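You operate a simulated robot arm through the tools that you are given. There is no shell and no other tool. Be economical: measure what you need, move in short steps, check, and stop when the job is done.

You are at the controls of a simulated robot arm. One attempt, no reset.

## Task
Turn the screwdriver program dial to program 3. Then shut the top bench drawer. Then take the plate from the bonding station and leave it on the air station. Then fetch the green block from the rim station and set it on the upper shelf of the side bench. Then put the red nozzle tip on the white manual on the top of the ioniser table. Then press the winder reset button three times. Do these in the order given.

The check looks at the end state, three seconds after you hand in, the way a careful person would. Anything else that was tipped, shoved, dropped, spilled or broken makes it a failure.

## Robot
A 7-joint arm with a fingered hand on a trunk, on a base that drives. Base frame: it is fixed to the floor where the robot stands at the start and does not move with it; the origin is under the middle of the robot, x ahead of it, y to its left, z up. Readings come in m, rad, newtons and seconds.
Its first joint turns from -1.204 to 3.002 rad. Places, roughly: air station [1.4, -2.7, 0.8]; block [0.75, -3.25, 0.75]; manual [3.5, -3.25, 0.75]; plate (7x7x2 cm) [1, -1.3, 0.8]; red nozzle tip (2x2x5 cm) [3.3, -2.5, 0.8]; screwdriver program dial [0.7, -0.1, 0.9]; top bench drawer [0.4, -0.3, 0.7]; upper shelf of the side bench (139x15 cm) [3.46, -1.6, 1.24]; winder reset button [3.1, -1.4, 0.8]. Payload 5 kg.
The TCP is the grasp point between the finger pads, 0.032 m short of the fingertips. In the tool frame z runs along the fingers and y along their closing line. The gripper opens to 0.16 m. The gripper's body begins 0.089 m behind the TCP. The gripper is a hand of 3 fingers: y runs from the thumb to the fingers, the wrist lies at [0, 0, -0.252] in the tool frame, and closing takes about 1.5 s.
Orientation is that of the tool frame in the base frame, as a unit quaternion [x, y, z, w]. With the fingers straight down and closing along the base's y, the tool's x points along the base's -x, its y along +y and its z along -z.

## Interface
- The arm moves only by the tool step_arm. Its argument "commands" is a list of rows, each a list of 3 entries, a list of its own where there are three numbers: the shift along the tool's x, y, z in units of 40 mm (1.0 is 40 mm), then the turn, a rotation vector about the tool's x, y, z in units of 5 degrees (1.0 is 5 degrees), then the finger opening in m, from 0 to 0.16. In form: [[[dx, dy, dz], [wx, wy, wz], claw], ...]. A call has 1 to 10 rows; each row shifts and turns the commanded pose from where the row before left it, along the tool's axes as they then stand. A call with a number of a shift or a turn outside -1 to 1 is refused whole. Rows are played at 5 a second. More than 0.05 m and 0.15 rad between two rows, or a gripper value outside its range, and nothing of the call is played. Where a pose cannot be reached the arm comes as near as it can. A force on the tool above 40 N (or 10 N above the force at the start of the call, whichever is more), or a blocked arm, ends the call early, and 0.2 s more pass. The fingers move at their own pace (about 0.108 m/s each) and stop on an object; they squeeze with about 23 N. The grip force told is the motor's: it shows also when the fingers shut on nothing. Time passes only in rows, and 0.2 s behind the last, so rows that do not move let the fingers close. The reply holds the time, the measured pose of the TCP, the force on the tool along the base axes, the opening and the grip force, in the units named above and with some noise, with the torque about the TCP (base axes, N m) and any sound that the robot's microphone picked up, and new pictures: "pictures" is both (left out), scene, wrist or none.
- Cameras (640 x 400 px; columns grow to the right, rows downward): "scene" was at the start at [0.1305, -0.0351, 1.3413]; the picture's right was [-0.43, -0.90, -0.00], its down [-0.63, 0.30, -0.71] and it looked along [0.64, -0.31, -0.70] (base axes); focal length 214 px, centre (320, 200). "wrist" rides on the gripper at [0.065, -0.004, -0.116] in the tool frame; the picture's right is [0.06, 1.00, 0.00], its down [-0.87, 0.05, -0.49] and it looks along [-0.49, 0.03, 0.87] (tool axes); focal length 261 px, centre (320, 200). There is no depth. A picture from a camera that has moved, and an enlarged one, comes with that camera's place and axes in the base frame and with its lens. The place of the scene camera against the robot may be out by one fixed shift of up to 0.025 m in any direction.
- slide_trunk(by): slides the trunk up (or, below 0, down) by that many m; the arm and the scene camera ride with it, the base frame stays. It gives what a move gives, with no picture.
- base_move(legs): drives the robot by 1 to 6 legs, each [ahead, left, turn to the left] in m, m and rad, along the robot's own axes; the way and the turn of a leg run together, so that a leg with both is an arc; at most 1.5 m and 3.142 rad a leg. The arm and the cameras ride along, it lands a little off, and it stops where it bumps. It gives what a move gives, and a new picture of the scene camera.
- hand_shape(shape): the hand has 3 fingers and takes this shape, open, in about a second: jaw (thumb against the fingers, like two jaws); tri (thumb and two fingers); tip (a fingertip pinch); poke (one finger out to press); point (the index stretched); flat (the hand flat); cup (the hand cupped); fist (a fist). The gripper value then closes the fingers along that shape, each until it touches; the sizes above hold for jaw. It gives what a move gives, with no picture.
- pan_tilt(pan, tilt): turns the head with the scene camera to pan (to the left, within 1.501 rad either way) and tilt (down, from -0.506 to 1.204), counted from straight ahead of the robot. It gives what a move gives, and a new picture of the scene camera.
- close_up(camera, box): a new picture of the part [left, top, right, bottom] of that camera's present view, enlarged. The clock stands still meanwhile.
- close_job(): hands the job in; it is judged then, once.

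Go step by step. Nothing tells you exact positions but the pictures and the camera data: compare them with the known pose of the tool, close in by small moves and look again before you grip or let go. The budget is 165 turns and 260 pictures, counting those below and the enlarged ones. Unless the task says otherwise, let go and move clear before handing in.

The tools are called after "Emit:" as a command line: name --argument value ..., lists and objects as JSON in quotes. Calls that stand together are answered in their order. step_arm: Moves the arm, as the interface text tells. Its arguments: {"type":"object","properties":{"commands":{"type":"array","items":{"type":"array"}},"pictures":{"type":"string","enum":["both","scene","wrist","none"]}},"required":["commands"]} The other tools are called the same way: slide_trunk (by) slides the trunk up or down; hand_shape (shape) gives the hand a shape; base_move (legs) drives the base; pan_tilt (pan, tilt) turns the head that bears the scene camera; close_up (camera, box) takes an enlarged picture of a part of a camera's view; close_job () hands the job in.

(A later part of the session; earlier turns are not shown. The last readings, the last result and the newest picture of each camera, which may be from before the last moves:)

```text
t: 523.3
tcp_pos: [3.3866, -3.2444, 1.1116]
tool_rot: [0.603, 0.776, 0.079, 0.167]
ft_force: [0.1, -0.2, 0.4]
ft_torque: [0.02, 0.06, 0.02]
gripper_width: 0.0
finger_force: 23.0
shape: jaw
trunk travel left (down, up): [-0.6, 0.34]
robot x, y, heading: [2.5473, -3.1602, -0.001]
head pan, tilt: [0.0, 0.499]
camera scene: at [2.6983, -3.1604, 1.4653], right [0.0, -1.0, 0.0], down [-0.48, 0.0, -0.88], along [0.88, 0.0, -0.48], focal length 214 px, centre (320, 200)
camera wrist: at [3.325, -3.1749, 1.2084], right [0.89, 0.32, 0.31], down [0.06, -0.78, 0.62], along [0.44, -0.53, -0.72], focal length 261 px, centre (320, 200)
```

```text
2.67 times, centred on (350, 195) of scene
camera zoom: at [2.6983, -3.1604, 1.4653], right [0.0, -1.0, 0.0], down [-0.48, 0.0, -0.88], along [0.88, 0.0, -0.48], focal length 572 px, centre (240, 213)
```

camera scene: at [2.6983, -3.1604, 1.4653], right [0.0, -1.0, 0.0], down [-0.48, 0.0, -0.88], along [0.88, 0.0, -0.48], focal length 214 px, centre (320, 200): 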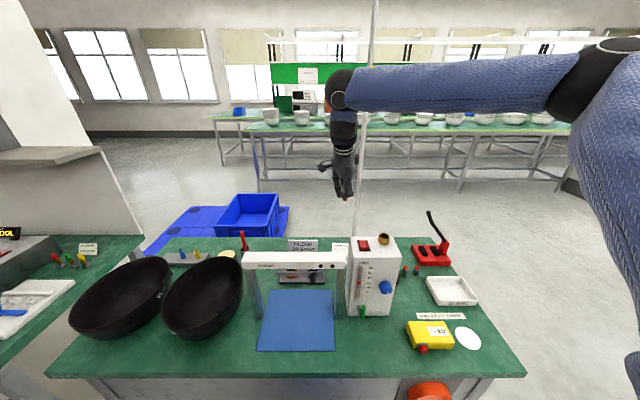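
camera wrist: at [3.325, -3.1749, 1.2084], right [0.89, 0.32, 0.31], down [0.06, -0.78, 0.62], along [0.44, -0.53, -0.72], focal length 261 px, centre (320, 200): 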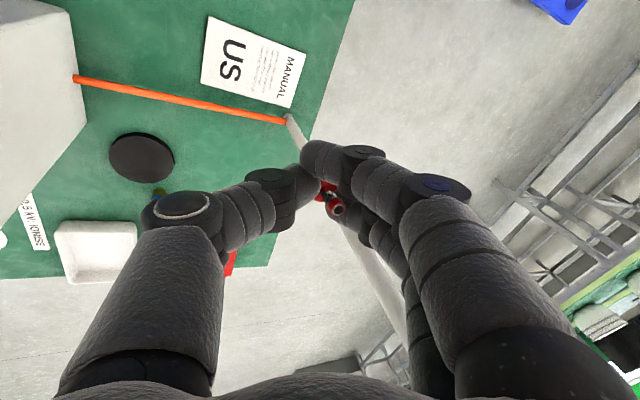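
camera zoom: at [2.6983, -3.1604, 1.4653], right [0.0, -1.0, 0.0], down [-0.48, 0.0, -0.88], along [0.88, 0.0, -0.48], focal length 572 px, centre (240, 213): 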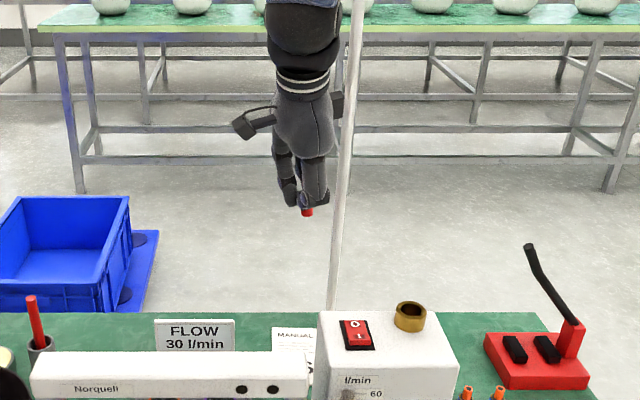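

The flow-meter box (rear corner ≈(3.27,-3.23), top 1.05) would be too close to the tilted hand's thumb side. I turn the hand back by 45° about the vertical and shift 2 cm, which clears both box and pole.

Emit:
step_arm --commands '[[[0, 0, 0], [-0.163, 0.326, -0.931], 0.0], [[0, 0, 0], [-0.163, 0.326, -0.931], 0.0], [[0, 0, 0], [-0.163, 0.326, -0.931], 0.0], [[0, 0, 0], [-0.163, 0.326, -0.931], 0.0], [[0, 0, 0], [-0.163, 0.326, -0.931], 0.0], [[0, 0, 0], [-0.163, 0.326, -0.931], 0.0], [[0, 0, 0], [-0.163, 0.326, -0.931], 0.0], [[0, 0, 0], [-0.163, 0.326, -0.931], 0.0], [[0, 0, 0], [-0.163, 0.326, -0.931], 0.0], [[-0.52, 0.13, 0.135], [0, 0, 0], 0.0]]'

Emit:
close_up --camera "scene" --box '[270, 120, 430, 270]'

```text
t: 525.5
tcp_pos: [3.4068, -3.2507, 1.1116]
tool_rot: [0.26, 0.948, 0.137, 0.124]
ft_force: [-0.1, 0.6, -0.5]
ft_torque: [-0.01, 0.0, 0.01]
gripper_width: 0.0
finger_force: 22.6
shape: jaw
trunk travel left (down, up): [-0.6, 0.34]
robot x, y, heading: [2.5489, -3.1609, 0.001]
head pan, tilt: [0.0, 0.499]
camera scene: at [2.6981, -3.1597, 1.4652], right [0.0, -1.0, 0.0], down [-0.48, 0.0, -0.88], along [0.88, 0.0, -0.48], focal length 214 px, centre (320, 200)
camera wrist: at [3.314, -3.2429, 1.2091], right [0.41, 0.86, 0.31], down [0.6, -0.51, 0.62], along [0.69, -0.06, -0.72], focal length 261 px, centre (320, 200)
```

scene: 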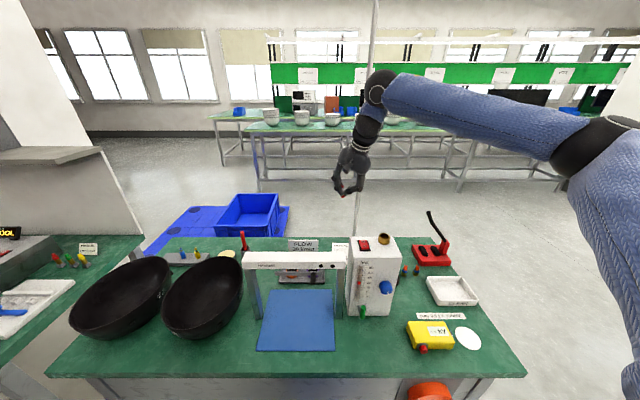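
wrist: 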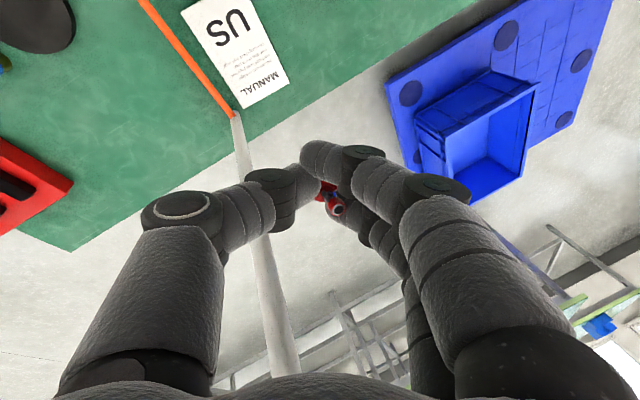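

```text
2.67 times, centred on (350, 195) of scene
camera zoom: at [2.6981, -3.1597, 1.4652], right [0.0, -1.0, 0.0], down [-0.48, 0.0, -0.88], along [0.88, 0.0, -0.48], focal length 572 px, centre (240, 213)
```

zoom: 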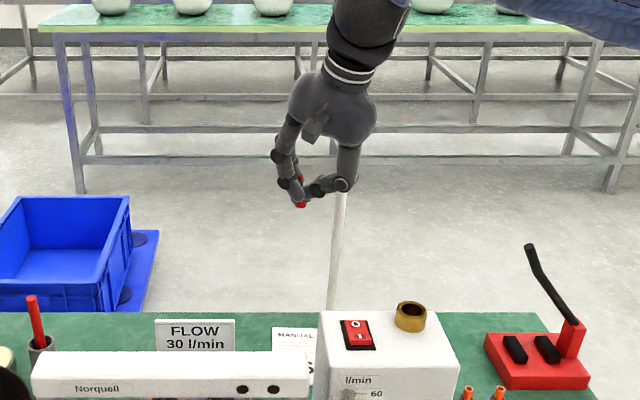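

The nozzle hangs vertical and clear of pole and box. To keep the forearm high above the meter box I raise the trunk 0.3 m, then descend with the arm.

Emit:
slide_trunk --by 0.3

Emit:
step_arm --commands '[[[0.163, -0.326, 0.931], [0, 0, 0], 0.0], [[0.163, -0.326, 0.931], [0, 0, 0], 0.0], [[0.163, -0.326, 0.931], [0, 0, 0], 0.0], [[0.163, -0.326, 0.931], [0, 0, 0], 0.0], [[0.163, -0.326, 0.931], [0, 0, 0], 0.0], [[0.163, -0.326, 0.931], [0, 0, 0], 0.0], [[0.163, -0.326, 0.931], [0, 0, 0], 0.0], [[0.163, -0.326, 0.931], [0, 0, 0], 0.0], [[0.163, -0.326, 0.931], [0, 0, 0], 0.0], [[0.163, -0.326, 0.931], [0, 0, 0], 0.0]]'

Emit:
close_up --camera "scene" --box '[270, 170, 430, 320]'

```text
t: 528.5
tcp_pos: [3.4071, -3.2507, 1.4114]
tool_rot: [0.26, 0.948, 0.137, 0.123]
ft_force: [-0.2, -0.1, 0.1]
ft_torque: [-0.01, 0.01, -0.01]
gripper_width: 0.0001
finger_force: 23.2
shape: jaw
trunk travel left (down, up): [-0.9, 0.04]
robot x, y, heading: [2.5463, -3.1589, -0.001]
head pan, tilt: [0.0, 0.499]
```

```text
t: 530.7
tcp_pos: [3.4076, -3.2516, 1.0121]
tool_rot: [0.26, 0.948, 0.138, 0.124]
ft_force: [0.3, -0.8, 0.1]
ft_torque: [0.0, 0.03, 0.02]
gripper_width: 0.0
finger_force: 22.8
shape: jaw
trunk travel left (down, up): [-0.9, 0.04]
robot x, y, heading: [2.5502, -3.161, -0.004]
head pan, tilt: [0.0, 0.499]
camera scene: at [2.698, -3.1602, 1.7654], right [0.0, -1.0, 0.0], down [-0.48, 0.0, -0.88], along [0.88, 0.0, -0.48], focal length 214 px, centre (320, 200)
camera wrist: at [3.3144, -3.244, 1.1091], right [0.41, 0.86, 0.31], down [0.6, -0.51, 0.62], along [0.69, -0.06, -0.72], focal length 261 px, centre (320, 200)
```

scene: 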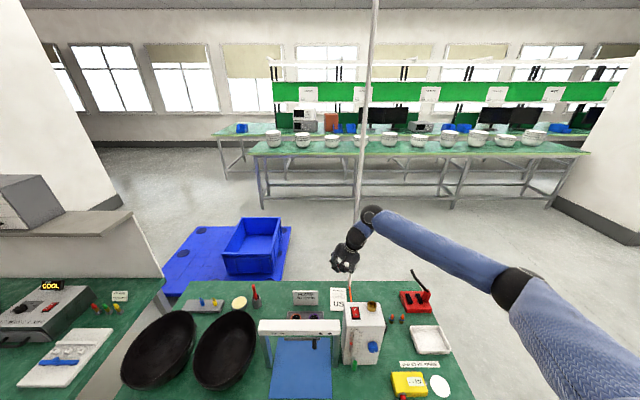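
wrist: 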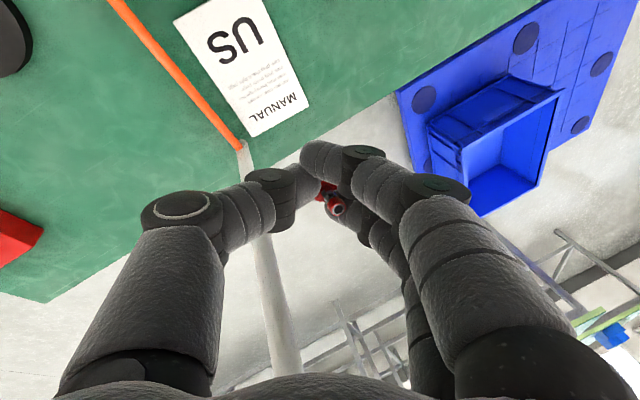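

```text
2.67 times, centred on (350, 245) of scene
camera zoom: at [2.698, -3.1602, 1.7654], right [0.0, -1.0, 0.0], down [-0.48, 0.0, -0.88], along [0.88, 0.0, -0.48], focal length 572 px, centre (240, 80)
```

zoom: 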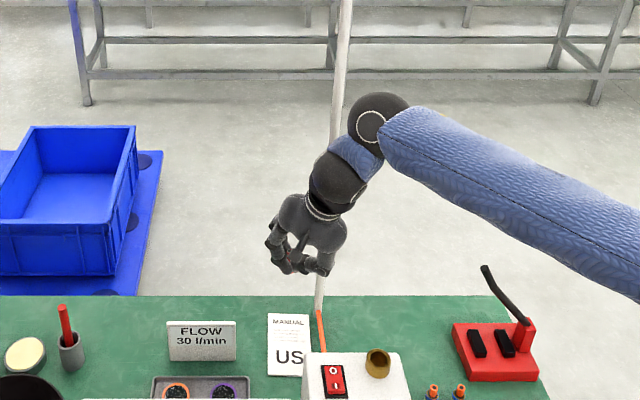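

The nozzle is above the manual with the forearm well clear. I descend further and look.

Emit:
step_arm --commands '[[[0.147, -0.293, 0.838], [0, 0, 0], 0.0], [[0.147, -0.293, 0.838], [0, 0, 0], 0.0], [[0.122, -0.244, 0.698], [0, 0, 0], 0.0], [[0, 0, 0], [0, 0, 0], 0.0]]'

Emit:
close_up --camera "scene" --box '[290, 220, 410, 320]'

```text
t: 531.7
tcp_pos: [3.4062, -3.2518, 0.9117]
tool_rot: [0.26, 0.948, 0.137, 0.124]
ft_force: [-0.3, 0.0, -0.1]
ft_torque: [0.0, -0.01, -0.05]
gripper_width: 0.0001
finger_force: 22.4
shape: jaw
trunk travel left (down, up): [-0.9, 0.04]
robot x, y, heading: [2.5502, -3.1611, 0.003]
head pan, tilt: [0.0, 0.499]
camera scene: at [2.6974, -3.1598, 1.7654], right [0.0, -1.0, 0.0], down [-0.48, 0.0, -0.88], along [0.88, 0.0, -0.48], focal length 214 px, centre (320, 200)
camera wrist: at [3.313, -3.2433, 1.0077], right [0.41, 0.86, 0.31], down [0.6, -0.51, 0.62], along [0.69, -0.06, -0.72], focal length 261 px, centre (320, 200)
```

scene: 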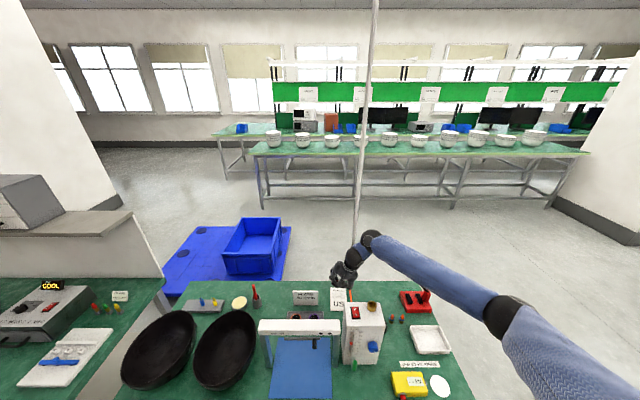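
wrist: 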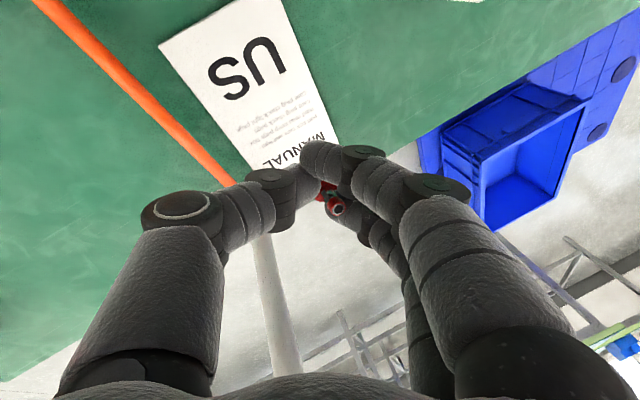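

```text
4.00 times, centred on (350, 270) of scene
camera zoom: at [2.6974, -3.1598, 1.7654], right [0.0, -1.0, 0.0], down [-0.48, 0.0, -0.88], along [0.88, 0.0, -0.48], focal length 858 px, centre (200, -80)
```

zoom: 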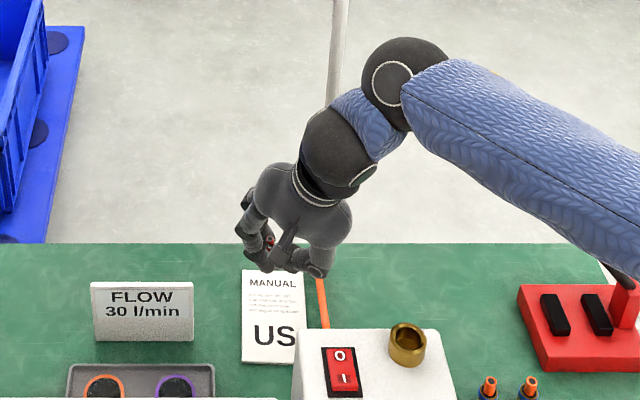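

The tip will land on the manual near its title, with all parts clear. I lower slowly to contact.

Emit:
step_arm --commands '[[[0.122, -0.244, 0.698], [0, 0, 0], 0.0], [[0.06, -0.122, 0.349], [0, 0, 0], 0.0], [[0.0245, -0.049, 0.14], [0, 0, 0], 0.0], [[0.0245, -0.049, 0.14], [0, 0, 0], 0.0], [[0.016, -0.033, 0.093], [0, 0, 0], 0.0]]' --pictures "both"

Emit:
close_up --camera "scene" --box '[300, 240, 400, 320]'

```text
t: 532.9
tcp_pos: [3.4072, -3.2525, 0.8538]
tool_rot: [0.26, 0.947, 0.138, 0.126]
ft_force: [2.6, -4.6, 25.8]
ft_torque: [0.04, -0.45, -0.06]
gripper_width: 0.0009
finger_force: 22.6
shape: jaw
trunk travel left (down, up): [-0.9, 0.04]
robot x, y, heading: [2.5502, -3.1598, -0.001]
head pan, tilt: [0.0, 0.499]
camera scene: at [2.6945, -3.16, 1.7661], right [0.0, -1.0, 0.0], down [-0.48, 0.0, -0.88], along [0.88, 0.0, -0.48], focal length 214 px, centre (320, 200)
camera wrist: at [3.3129, -3.2435, 0.9509], right [0.41, 0.86, 0.32], down [0.6, -0.51, 0.62], along [0.69, -0.06, -0.72], focal length 261 px, centre (320, 200)
```

scene: 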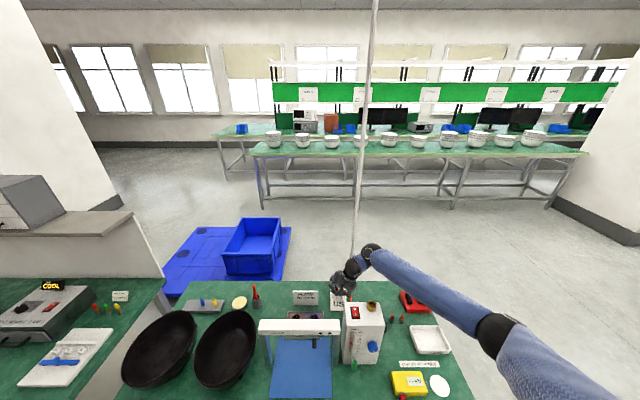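
wrist: 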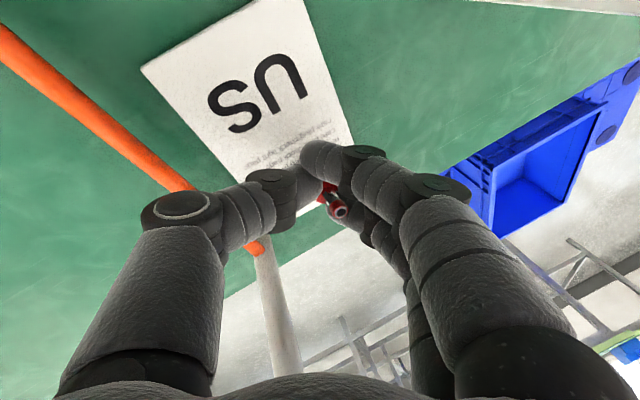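

```text
5.00 times, centred on (350, 280) of scene
camera zoom: at [2.6945, -3.16, 1.7661], right [0.0, -1.0, 0.0], down [-0.48, 0.0, -0.88], along [0.88, 0.0, -0.48], focal length 1072 px, centre (170, -200)
```

zoom: 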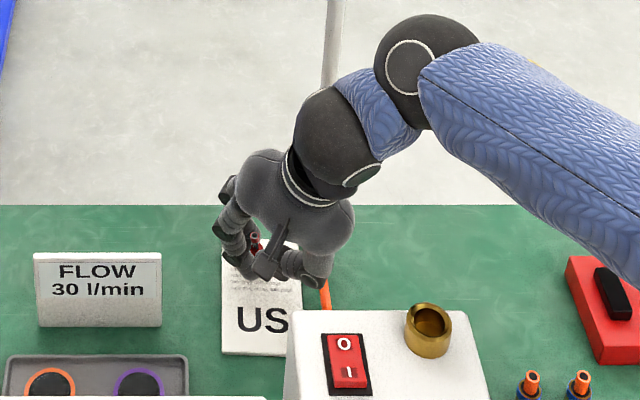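

The nozzle is standing on the manual under slight pressure. I ease off 1 mm and open gradually.

Emit:
step_arm --commands '[[[-0.004, 0.008, -0.023], [0, 0, 0], 0.0], [[0, 0, 0], [0, 0, 0], 0.01], [[0, 0, 0], [0, 0, 0], 0.02], [[0, 0, 0], [0, 0, 0], 0.03], [[0, 0, 0], [0, 0, 0], 0.04], [[0, 0, 0], [0, 0, 0], 0.045]]' --pictures "wrist"

Emit:
close_up --camera "wrist" --box '[250, 110, 410, 230]'

```text
t: 534.3
tcp_pos: [3.4064, -3.2511, 0.8516]
tool_rot: [0.261, 0.948, 0.137, 0.123]
ft_force: [0.5, 0.0, 0.6]
ft_torque: [0.0, 0.0, 0.0]
gripper_width: 0.0443
finger_force: 0.1
shape: jaw
trunk travel left (down, up): [-0.9, 0.04]
robot x, y, heading: [2.5473, -3.1604, -0.001]
head pan, tilt: [0.0, 0.499]
camera wrist: at [3.3126, -3.2432, 0.9479], right [0.41, 0.86, 0.31], down [0.6, -0.51, 0.62], along [0.69, -0.06, -0.72], focal length 261 px, centre (320, 200)
```

wrist: 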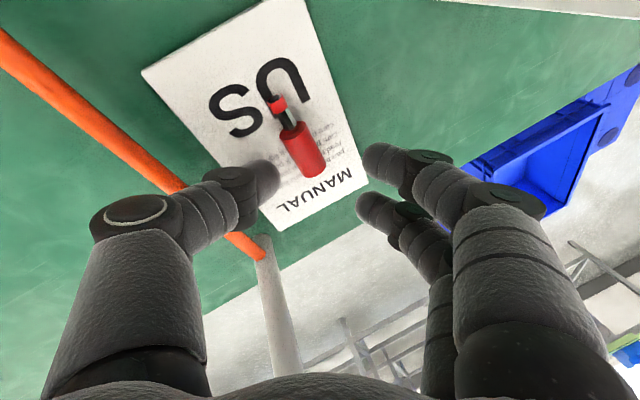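

```text
3.33 times, centred on (330, 170) of wrist
camera zoom: at [3.3126, -3.2432, 0.9479], right [0.41, 0.86, 0.31], down [0.6, -0.51, 0.62], along [0.69, -0.06, -0.72], focal length 869 px, centre (287, 300)
```

zoom: 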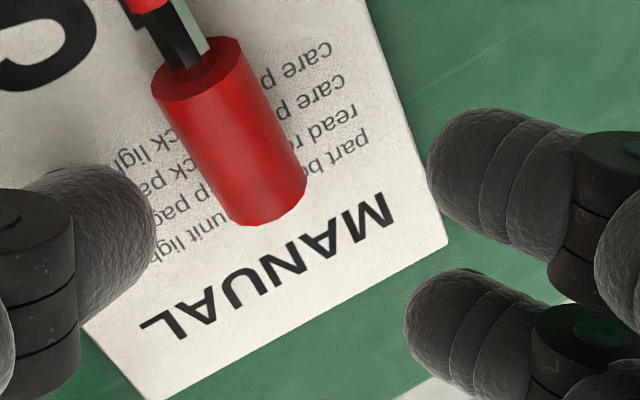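

The tip lies flat on the manual, fully on it. I raise the hand straight up without touching it and check.

Emit:
step_arm --commands '[[[-0.08, 0.163, -0.465], [0, 0, 0], 0.05], [[-0.163, 0.326, -0.931], [0, 0, 0], 0.05], [[-0.163, 0.326, -0.931], [0, 0, 0], 0.05], [[-0.163, 0.326, -0.931], [0, 0, 0], 0.05], [[-0.163, 0.326, -0.931], [0, 0, 0], 0.05], [[-0.163, 0.326, -0.931], [0, 0, 0], 0.05], [[-0.163, 0.326, -0.931], [0, 0, 0], 0.05], [[-0.163, 0.326, -0.931], [0, 0, 0], 0.05], [[-0.163, 0.326, -0.931], [0, 0, 0], 0.05]]'

Emit:
close_up --camera "scene" --box '[290, 250, 390, 330]'

Emit:
close_up --camera "wrist" --box '[160, 0, 340, 130]'

```text
t: 536.3
tcp_pos: [3.4046, -3.2514, 1.1881]
tool_rot: [0.26, 0.948, 0.137, 0.124]
ft_force: [-0.5, 0.3, -0.4]
ft_torque: [-0.01, 0.0, -0.01]
gripper_width: 0.0496
finger_force: 0.0
shape: jaw
trunk travel left (down, up): [-0.9, 0.04]
robot x, y, heading: [2.5513, -3.1577, -0.002]
head pan, tilt: [0.0, 0.499]
camera scene: at [2.6962, -3.1593, 1.7653], right [0.0, -1.0, 0.0], down [-0.48, 0.0, -0.88], along [0.88, 0.0, -0.48], focal length 214 px, centre (320, 200)
camera wrist: at [3.3127, -3.243, 1.2864], right [0.41, 0.86, 0.31], down [0.6, -0.51, 0.62], along [0.69, -0.06, -0.72], focal length 261 px, centre (320, 200)
```

scene: 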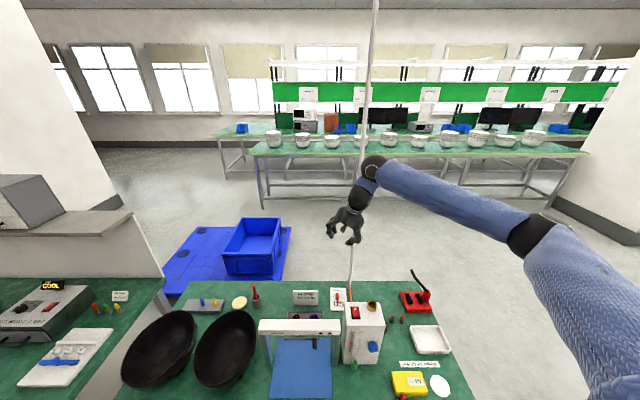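
wrist: 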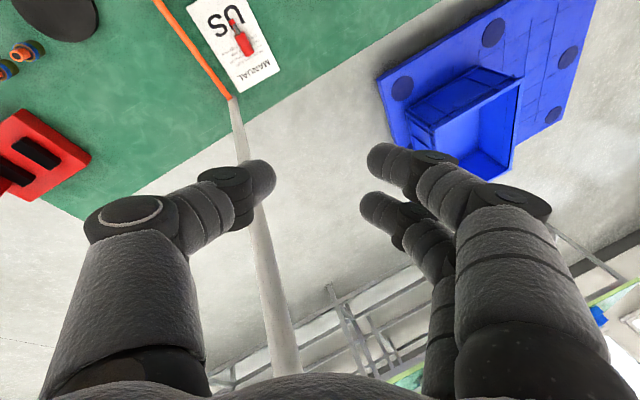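

```text
5.00 times, centred on (340, 290) of scene
camera zoom: at [2.6962, -3.1593, 1.7653], right [0.0, -1.0, 0.0], down [-0.48, 0.0, -0.88], along [0.88, 0.0, -0.48], focal length 1072 px, centre (220, -250)
```

zoom: 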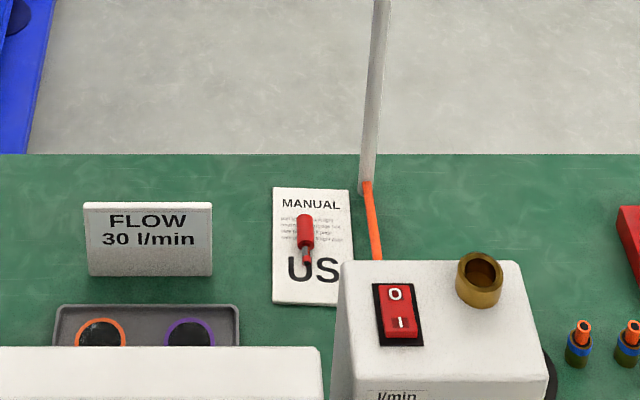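

```text
3.08 times, centred on (250, 65) of wrist
camera zoom: at [3.3127, -3.243, 1.2864], right [0.41, 0.86, 0.31], down [0.6, -0.51, 0.62], along [0.69, -0.06, -0.72], focal length 802 px, centre (535, 615)
```

zoom: 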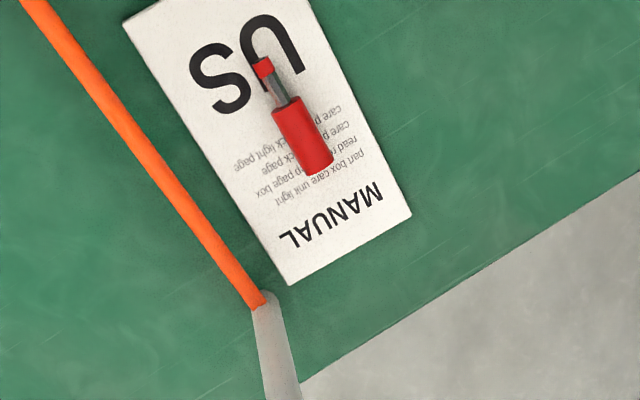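

The tip rests securely on the manual. Now I retract, undo the tilt, and go to the winder bench for the reset button.

Emit:
step_arm --commands '[[[0.79, -0.38, -0.54], [0, 0, 0], 0.03], [[0.79, -0.38, -0.54], [0, 0, 0], 0.03], [[0.79, -0.38, -0.54], [0, 0, 0], 0.03], [[0.83, -0.46, -0.31], [0, 0, 0], 0.03], [[0.83, -0.46, -0.31], [0, 0, 0], 0.03], [[0.83, -0.46, -0.31], [0, 0, 0], 0.03], [[0, 0, 0], [0.95, 0.5, 0], 0.03], [[0, 0, 0], [0.95, 0.5, 0], 0.03], [[0, 0, 0], [0.95, 0.5, 0], 0.03], [[0, 0, 0], [0.95, 0.5, 0], 0.03]]' --pictures "none"

Emit:
step_arm --commands '[[[0, 0, 0], [0, 0, -1], 0.03], [[0, 0, 0], [0, 0, -1], 0.03], [[0, 0, 0], [0, 0, -1], 0.03], [[0, 0, 0], [0, 0, -1], 0.03], [[0, 0, 0], [0, 0, -1], 0.03], [[0, 0, 0], [0, 0, -1], 0.03]]' --pictures "none"

Emit:
base_move --legs '[[-0.3, 0, 0], [0, 1.5, 0], [0, 0.23, 0]]'

Emit:
close_up --camera "scene" --box '[160, 210, 480, 400]'

```text
t: 538.5
tcp_pos: [3.1675, -3.2509, 1.2204]
tool_rot: [0.263, 0.965, 0.001, -0.005]
ft_force: [-0.5, 1.1, 0.1]
ft_torque: [-0.03, -0.01, -0.01]
gripper_width: 0.0306
finger_force: 0.0
shape: jaw
trunk travel left (down, up): [-0.9, 0.04]
robot x, y, heading: [2.5477, -3.1606, 0.001]
head pan, tilt: [0.0, 0.499]
```

```text
t: 539.9
tcp_pos: [3.1661, -3.2519, 1.2207]
tool_rot: [0.005, 1.0, 0.004, -0.004]
ft_force: [0.1, 0.6, -0.6]
ft_torque: [0.0, 0.03, 0.01]
gripper_width: 0.0304
finger_force: 0.1
shape: jaw
trunk travel left (down, up): [-0.9, 0.04]
robot x, y, heading: [2.5495, -3.1602, 0.004]
head pan, tilt: [0.0, 0.499]
```

```text
t: 550.3
tcp_pos: [2.8632, -1.5074, 1.2213]
tool_rot: [0.002, 1.0, 0.002, -0.003]
ft_force: [-0.4, 0.3, -0.2]
ft_torque: [-0.04, 0.02, 0.01]
gripper_width: 0.0301
finger_force: 0.0
shape: jaw
trunk travel left (down, up): [-0.9, 0.04]
robot x, y, heading: [2.2473, -1.4157, 0.005]
head pan, tilt: [0.0, 0.499]
camera scene: at [2.3931, -1.4179, 1.7653], right [0.01, -1.0, 0.0], down [-0.48, 0.0, -0.88], along [0.88, 0.0, -0.48], focal length 214 px, centre (320, 200)
```

scene: 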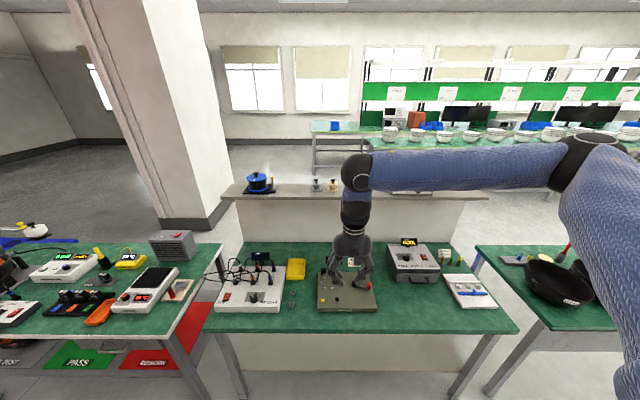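

```text
2.00 times, centred on (320, 305) of scene
camera zoom: at [2.3931, -1.4179, 1.7653], right [0.01, -1.0, 0.0], down [-0.48, 0.0, -0.88], along [0.88, 0.0, -0.48], focal length 429 px, centre (320, -10)
```

zoom: 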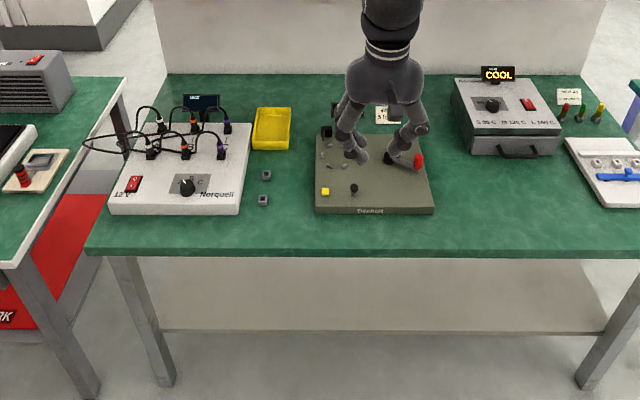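

The winder is the olive plate; a yellow button sits at its front left, near (3.08, -1.43). I enlarge it.

Emit:
close_up --camera "scene" --box '[300, 255, 400, 325]'

Emit:
step_arm --commands '[[[0.5, -0.5, -0.5], [0, 0, 0], 0.03], [[0.5, -0.5, -0.5], [0, 0, 0], 0.03], [[0.5, -0.5, 0], [0, 0, 0], 0.03], [[0.5, -0.5, 0], [0, 0, 0], 0.03]]'

Emit:
close_up --camera "scene" --box '[300, 240, 400, 325]'

```text
5.71 times, centred on (350, 290) of scene
camera zoom: at [2.3931, -1.4179, 1.7653], right [0.01, -1.0, 0.0], down [-0.48, 0.0, -0.88], along [0.88, 0.0, -0.48], focal length 1226 px, centre (149, -314)
```

zoom: 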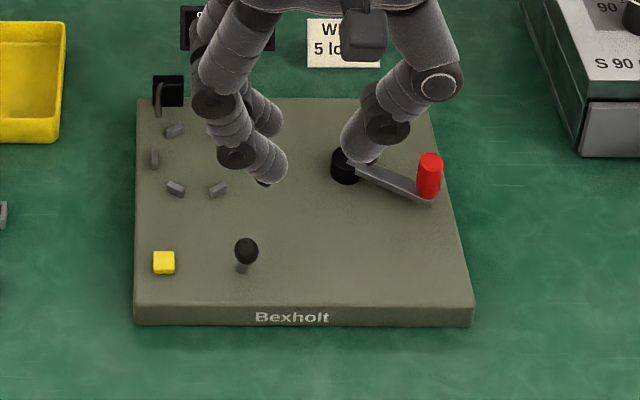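

```text
t: 551.3
tcp_pos: [2.7804, -1.5893, 1.2623]
tool_rot: [0.003, 1.0, 0.003, -0.003]
ft_force: [0.0, -0.5, 0.2]
ft_torque: [0.03, -0.04, 0.01]
gripper_width: 0.0302
finger_force: 0.1
shape: jaw
trunk travel left (down, up): [-0.9, 0.04]
robot x, y, heading: [2.243, -1.4181, 0.011]
head pan, tilt: [0.0, 0.499]
camera scene: at [2.391, -1.4205, 1.7655], right [0.01, -1.0, 0.0], down [-0.48, 0.0, -0.88], along [0.88, 0.01, -0.48], focal length 214 px, centre (320, 200)
camera wrist: at [2.7143, -1.5944, 1.3795], right [-0.06, 1.0, 0.01], down [0.87, 0.05, 0.49], along [0.49, 0.03, -0.87], focal length 261 px, centre (320, 200)
```

scene: 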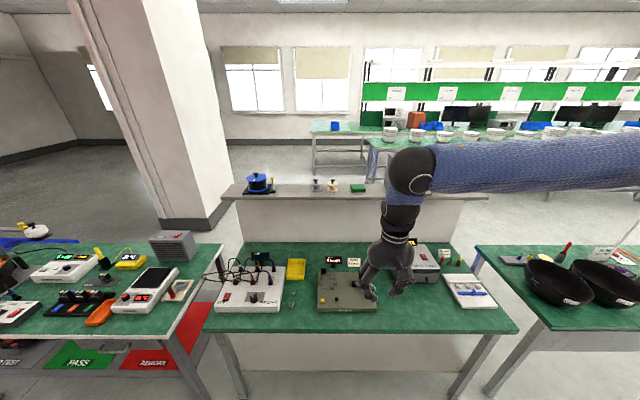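
wrist: 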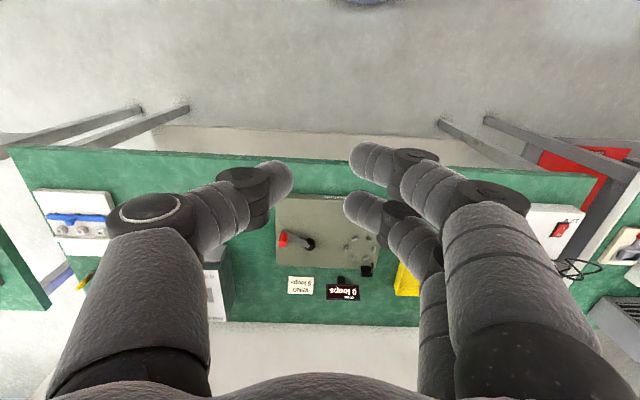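

```text
4.71 times, centred on (350, 282) of scene
camera zoom: at [2.391, -1.4205, 1.7655], right [0.01, -1.0, 0.0], down [-0.48, 0.0, -0.88], along [0.88, 0.01, -0.48], focal length 1009 px, centre (179, -188)
```

zoom: 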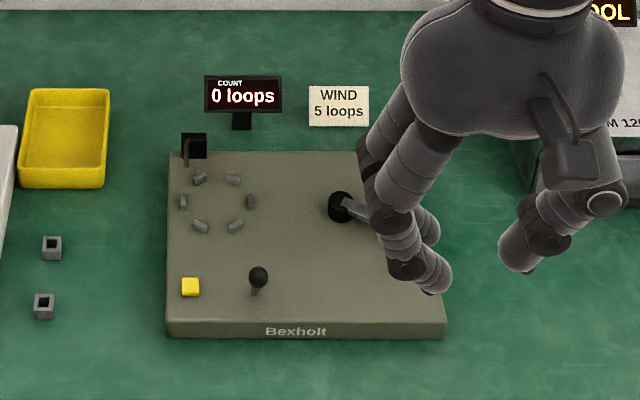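

The yellow square is the only button on the winder. I give the hand the poke shape and look at the extended finger.

Emit:
hand_shape --shape "poke"

Emit:
step_arm --commands '[[[-0.8, 0.6, 0], [0, 0, 0], 0.0], [[-0.8, 0.6, 0], [0, 0, 0], 0.0], [[-0.8, 0.6, 0], [0, 0, 0], 0.0], [[-0.8, 0.6, 0], [0, 0, 0], 0.0], [[-0.8, 0.6, 0], [0, 0, 0], 0.0], [[-0.6, 0.6, 0], [0, 0, 0], 0.0]]'

```text
t: 552.2
tcp_pos: [2.7808, -1.5876, 1.2618]
tool_rot: [0.003, 1.0, 0.003, -0.003]
ft_force: [-0.4, -0.3, -0.4]
ft_torque: [0.01, 0.0, 0.0]
gripper_width: 0.0
finger_force: 0.2
shape: poke
trunk travel left (down, up): [-0.9, 0.04]
robot x, y, heading: [2.2468, -1.4183, 0.002]
head pan, tilt: [0.0, 0.499]
```

```text
t: 553.6
tcp_pos: [2.9699, -1.4416, 1.2601]
tool_rot: [0.003, 1.0, 0.002, -0.004]
ft_force: [0.7, 1.1, -0.3]
ft_torque: [-0.04, 0.01, 0.03]
gripper_width: 0.0001
finger_force: 23.3
shape: jaw
trunk travel left (down, up): [-0.9, 0.04]
robot x, y, heading: [2.2464, -1.4184, 0.007]
head pan, tilt: [0.0, 0.499]
camera scene: at [2.3942, -1.4163, 1.7652], right [0.0, -1.0, 0.0], down [-0.48, 0.0, -0.88], along [0.88, 0.0, -0.48], focal length 214 px, centre (320, 200)
camera wrist: at [2.9027, -1.4465, 1.3777], right [-0.06, 1.0, 0.0], down [0.87, 0.05, 0.49], along [0.48, 0.03, -0.87], focal length 261 px, centre (320, 200)
```

scene: 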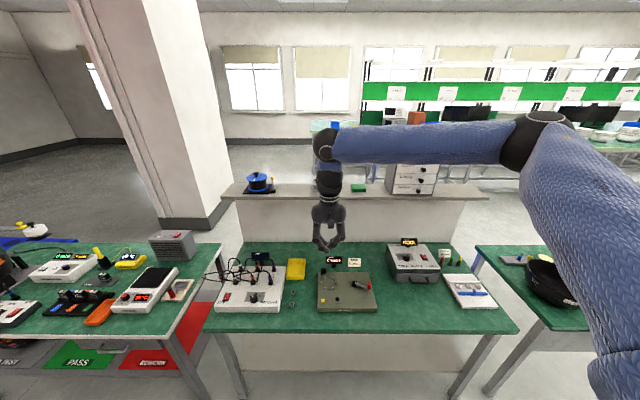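
wrist: 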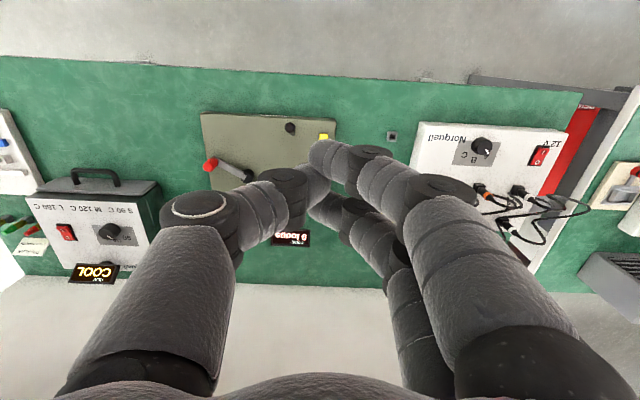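

The claw value reset the shape to jaw. I set poke again and hold the claw value at open to see.

Emit:
hand_shape --shape "poke"

Emit:
step_arm --commands '[[[0, 0, 0], [0, 0, 0], 0.16]]'

```text
t: 554.5
tcp_pos: [2.9681, -1.4441, 1.2607]
tool_rot: [0.002, 1.0, 0.003, -0.004]
ft_force: [-0.4, -0.3, 1.2]
ft_torque: [-0.01, 0.02, -0.03]
gripper_width: 0.0
finger_force: 0.1
shape: poke
trunk travel left (down, up): [-0.9, 0.04]
robot x, y, heading: [2.2472, -1.4196, 0.006]
head pan, tilt: [0.0, 0.499]
```

```text
t: 554.9
tcp_pos: [2.9664, -1.4429, 1.2597]
tool_rot: [0.003, 1.0, 0.003, -0.003]
ft_force: [-0.4, -0.4, -1.1]
ft_torque: [0.0, -0.01, -0.02]
gripper_width: 0.0
finger_force: 0.1
shape: poke
trunk travel left (down, up): [-0.9, 0.04]
robot x, y, heading: [2.2445, -1.4193, 0.003]
head pan, tilt: [0.0, 0.499]
camera scene: at [2.3929, -1.4186, 1.7654], right [0.01, -1.0, 0.0], down [-0.48, 0.0, -0.88], along [0.88, 0.0, -0.48], focal length 214 px, centre (320, 200)
camera wrist: at [2.9014, -1.4485, 1.3782], right [-0.06, 1.0, 0.01], down [0.87, 0.05, 0.49], along [0.48, 0.03, -0.87], focal length 261 px, centre (320, 200)
```

scene: 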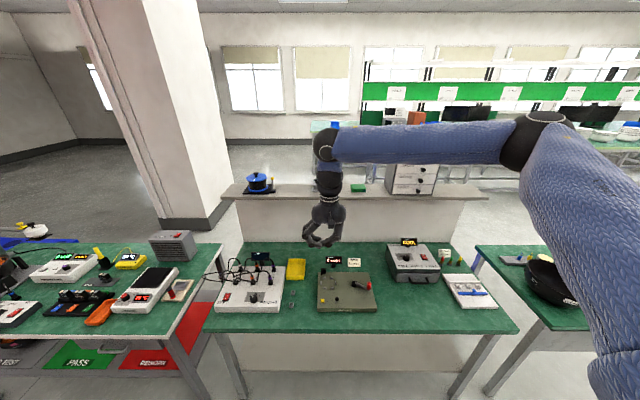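
wrist: 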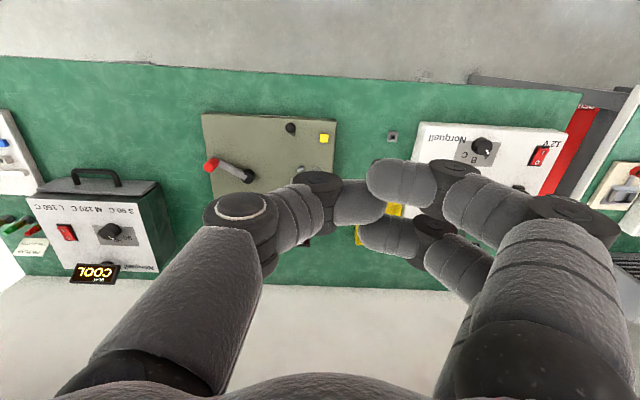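

Poke stays with an open value. I enlarge the hand to see which finger leads.

Emit:
close_up --camera "scene" --box '[280, 180, 380, 260]'

Emit:
close_up --camera "wrist" --box '[180, 90, 480, 280]'

```text
5.00 times, centred on (330, 220) of scene
camera zoom: at [2.3929, -1.4186, 1.7654], right [0.01, -1.0, 0.0], down [-0.48, 0.0, -0.88], along [0.88, 0.0, -0.48], focal length 1072 px, centre (270, 100)
```

zoom: 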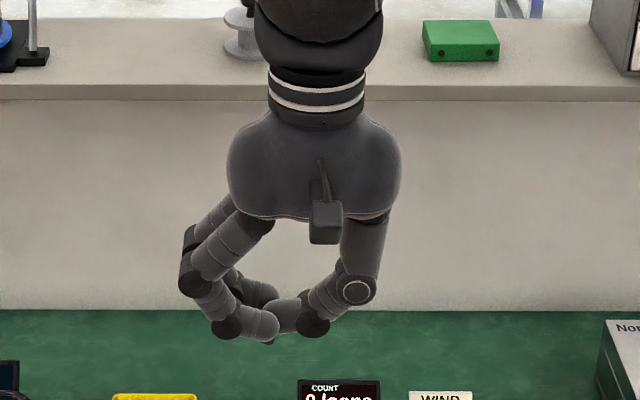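

```text
2.11 times, centred on (330, 185) of wrist
camera zoom: at [2.9014, -1.4485, 1.3782], right [-0.06, 1.0, 0.01], down [0.87, 0.05, 0.49], along [0.48, 0.03, -0.87], focal length 549 px, centre (299, 232)
```

zoom: 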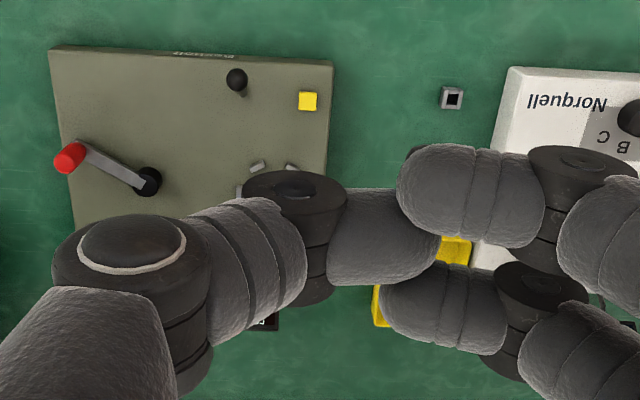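

This poke shape is rather a bent ring. I try the point shape instead.

Emit:
hand_shape --shape "point"

Emit:
close_up --camera "scene" --box '[280, 180, 380, 260]'

Emit:
close_up --camera "wrist" --box '[180, 90, 480, 280]'

```text
t: 555.8
tcp_pos: [2.9685, -1.4441, 1.2602]
tool_rot: [0.003, 1.0, 0.003, -0.004]
ft_force: [-0.4, 0.0, -0.4]
ft_torque: [0.01, 0.03, 0.06]
gripper_width: 0.0
finger_force: 0.1
shape: point
trunk travel left (down, up): [-0.9, 0.04]
robot x, y, heading: [2.2455, -1.4204, 0.003]
head pan, tilt: [0.0, 0.499]
```

```text
5.00 times, centred on (330, 220) of scene
camera zoom: at [2.393, -1.4184, 1.7653], right [0.01, -1.0, 0.0], down [-0.48, 0.0, -0.88], along [0.88, 0.0, -0.48], focal length 1072 px, centre (270, 100)
```

zoom: 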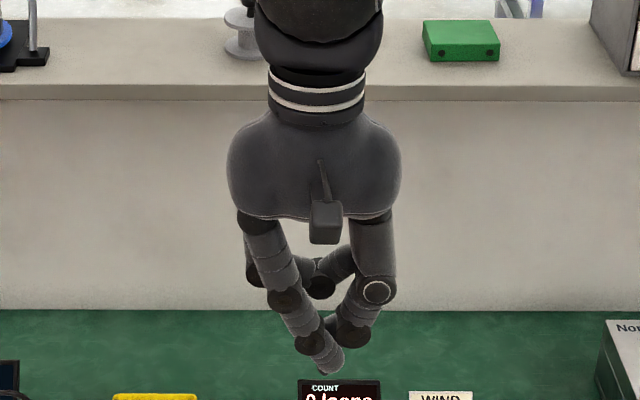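

```text
2.11 times, centred on (330, 185) of wrist
camera zoom: at [2.9016, -1.4483, 1.3781], right [-0.06, 1.0, 0.01], down [0.87, 0.05, 0.49], along [0.48, 0.03, -0.87], focal length 549 px, centre (299, 232)
```

zoom: 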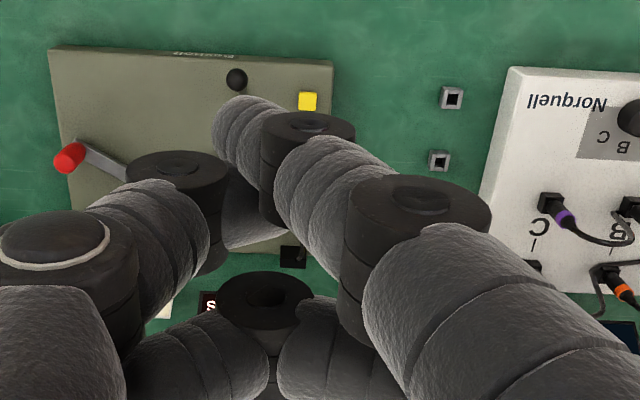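

One finger is stretched; its tip is about (-0.018, -0.018, -0.03) from the TCP. The button is at (3.050, -1.430). I move the tip above it and go partway down.

Emit:
step_arm --commands '[[[-0.83, 0.26, 0], [0, 0, 0], 0.16], [[-0.83, 0.26, 0], [0, 0, 0], 0.16], [[-0.83, 0.27, 0], [0, 0, 0], 0.16], [[0, 0, 1], [0, 0, 0], 0.16], [[0, 0, 1], [0, 0, 0], 0.16], [[0, 0, 1], [0, 0, 0], 0.16], [[0, 0, 1], [0, 0, 0], 0.16], [[0, 0, 1], [0, 0, 0], 0.16], [[0, 0, 1], [0, 0, 0], 0.16]]'

Emit:
close_up --camera "scene" --box '[290, 220, 390, 320]'

Emit:
close_up --camera "wrist" --box '[200, 60, 400, 220]'

```text
t: 557.8
tcp_pos: [3.0664, -1.4128, 1.0188]
tool_rot: [0.003, 1.0, 0.002, -0.003]
ft_force: [0.9, 0.5, 0.7]
ft_torque: [0.01, 0.05, 0.02]
gripper_width: 0.0002
finger_force: 0.2
shape: point
trunk travel left (down, up): [-0.9, 0.04]
robot x, y, heading: [2.2431, -1.421, 0.003]
head pan, tilt: [0.0, 0.499]
camera scene: at [2.3945, -1.4188, 1.7653], right [0.01, -1.0, 0.0], down [-0.48, 0.0, -0.88], along [0.88, 0.0, -0.48], focal length 214 px, centre (320, 200)
camera wrist: at [3.0007, -1.4172, 1.137], right [-0.06, 1.0, 0.01], down [0.87, 0.05, 0.49], along [0.48, 0.03, -0.87], focal length 261 px, centre (320, 200)
```

scene: 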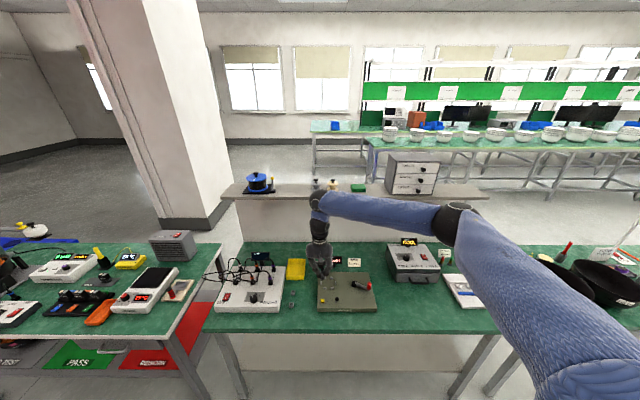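
wrist: 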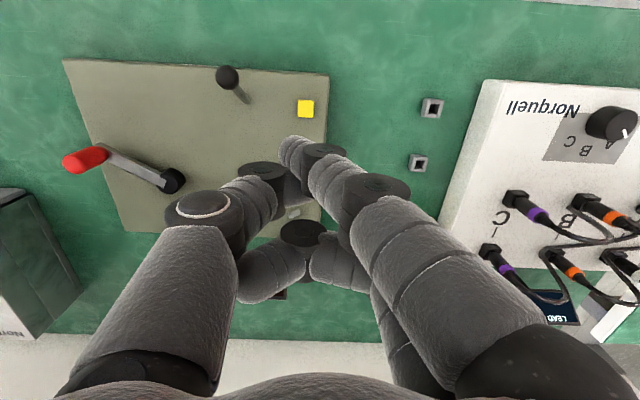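

```text
4.00 times, centred on (340, 270) of scene
camera zoom: at [2.3945, -1.4188, 1.7653], right [0.01, -1.0, 0.0], down [-0.48, 0.0, -0.88], along [0.88, 0.0, -0.48], focal length 858 px, centre (240, -80)
```

zoom: 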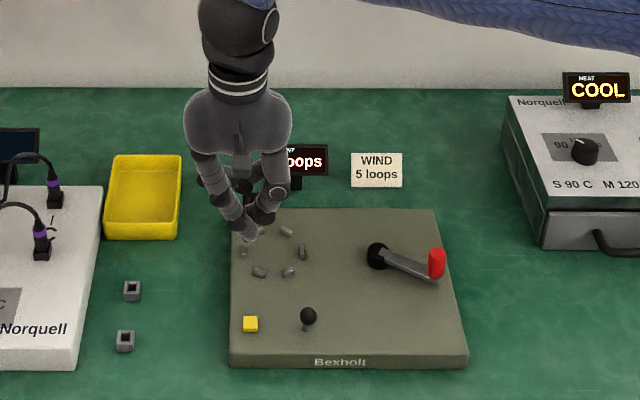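

```text
2.50 times, centred on (300, 140) of wrist
camera zoom: at [3.0007, -1.4172, 1.137], right [-0.06, 1.0, 0.01], down [0.87, 0.05, 0.49], along [0.48, 0.03, -0.87], focal length 652 px, centre (370, 350)
```

zoom: 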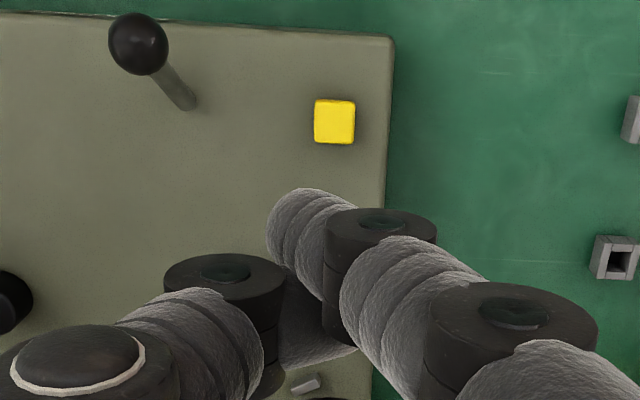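

The tip is nearly over the button (needs ~4 mm). I adjust and lower to just above it.

Emit:
step_arm --commands '[[[-0.08, 0.1, 0.8], [0, 0, 0], 0.16], [[0, 0, 0.8], [0, 0, 0], 0.16], [[0, 0, 0.7], [0, 0, 0], 0.16], [[0, 0, 0.5], [0, 0, 0], 0.16], [[0, 0, 0], [0, 0, 0], 0.16]]' --pictures "none"

Emit:
close_up --camera "scene" --box '[310, 260, 370, 320]'

Emit:
close_up --camera "wrist" --box '[220, 80, 380, 210]'

```text
t: 559.0
tcp_pos: [3.0685, -1.4084, 0.9083]
tool_rot: [0.002, 1.0, 0.002, -0.003]
ft_force: [-0.2, 0.5, 0.6]
ft_torque: [-0.04, -0.03, -0.04]
gripper_width: 0.0001
finger_force: 0.1
shape: point
trunk travel left (down, up): [-0.9, 0.04]
robot x, y, heading: [2.2438, -1.4164, 0.007]
head pan, tilt: [0.0, 0.499]
```

```text
6.67 times, centred on (340, 290) of scene
camera zoom: at [2.3924, -1.4182, 1.7654], right [0.01, -1.0, 0.0], down [-0.48, 0.0, -0.88], along [0.88, 0.0, -0.48], focal length 1430 px, centre (187, -400)
```

zoom: 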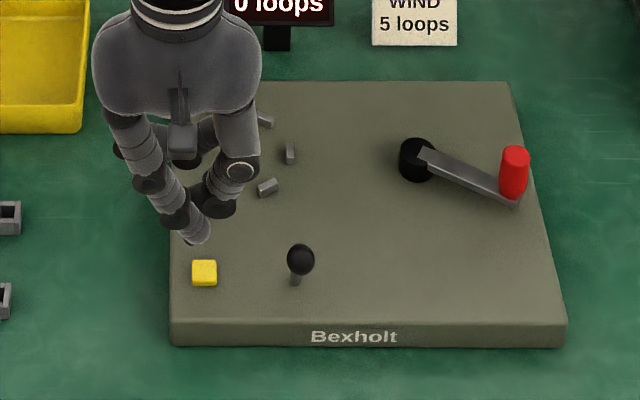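

```text
3.08 times, centred on (300, 145) of wrist
camera zoom: at [3.002, -1.4127, 1.0263], right [-0.06, 1.0, 0.0], down [0.87, 0.05, 0.49], along [0.49, 0.03, -0.87], focal length 802 px, centre (382, 369)
```

zoom: 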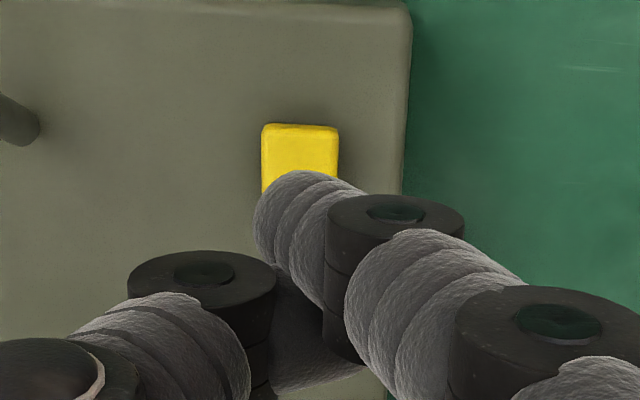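

The tip is right over the button, ~2.7 cm above. I lower in small steps until it presses.

Emit:
step_arm --commands '[[[0, 0, 0.5], [0, 0, 0], 0.16], [[0, 0, 0.12], [0, 0, 0], 0.16], [[0, 0, 0.1], [0, 0, 0], 0.16], [[0, 0, 0.1], [0, 0, 0], 0.16]]' --pictures "none"

Emit:
close_up --camera "scene" --box '[310, 260, 370, 320]'

```text
t: 560.0
tcp_pos: [3.0678, -1.408, 0.8751]
tool_rot: [0.002, 1.0, 0.002, -0.004]
ft_force: [0.8, 0.3, 0.0]
ft_torque: [-0.03, 0.02, 0.0]
gripper_width: 0.0001
finger_force: 0.1
shape: point
trunk travel left (down, up): [-0.9, 0.04]
robot x, y, heading: [2.2409, -1.4201, 0.006]
head pan, tilt: [0.0, 0.499]
```

```text
6.67 times, centred on (340, 290) of scene
camera zoom: at [2.3931, -1.4182, 1.7654], right [0.01, -1.0, 0.0], down [-0.48, 0.0, -0.88], along [0.88, 0.0, -0.48], focal length 1430 px, centre (187, -400)
```

zoom: 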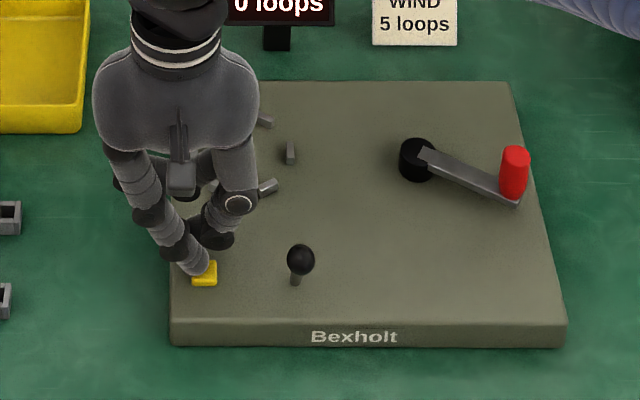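

The tip is at the button surface; I shift 3 mm towards its centre and press in 2 mm steps.

Emit:
step_arm --commands '[[[0.05, -0.08, 0], [0, 0, 0], 0.16], [[0, 0, 0.05], [0, 0, 0], 0.16], [[0, 0, 0.05], [0, 0, 0], 0.16], [[0, 0, 0.05], [0, 0, 0], 0.16], [[0, 0, 0.05], [0, 0, 0], 0.16]]' --pictures "none"

```text
t: 561.2
tcp_pos: [3.0651, -1.41, 0.8684]
tool_rot: [0.003, 1.0, 0.003, -0.003]
ft_force: [-1.7, 2.1, 13.0]
ft_torque: [-0.15, 0.25, -0.05]
gripper_width: 0.0
finger_force: 0.1
shape: point
trunk travel left (down, up): [-0.9, 0.04]
robot x, y, heading: [2.2439, -1.4157, 0.003]
head pan, tilt: [0.0, 0.499]
heard: click
```

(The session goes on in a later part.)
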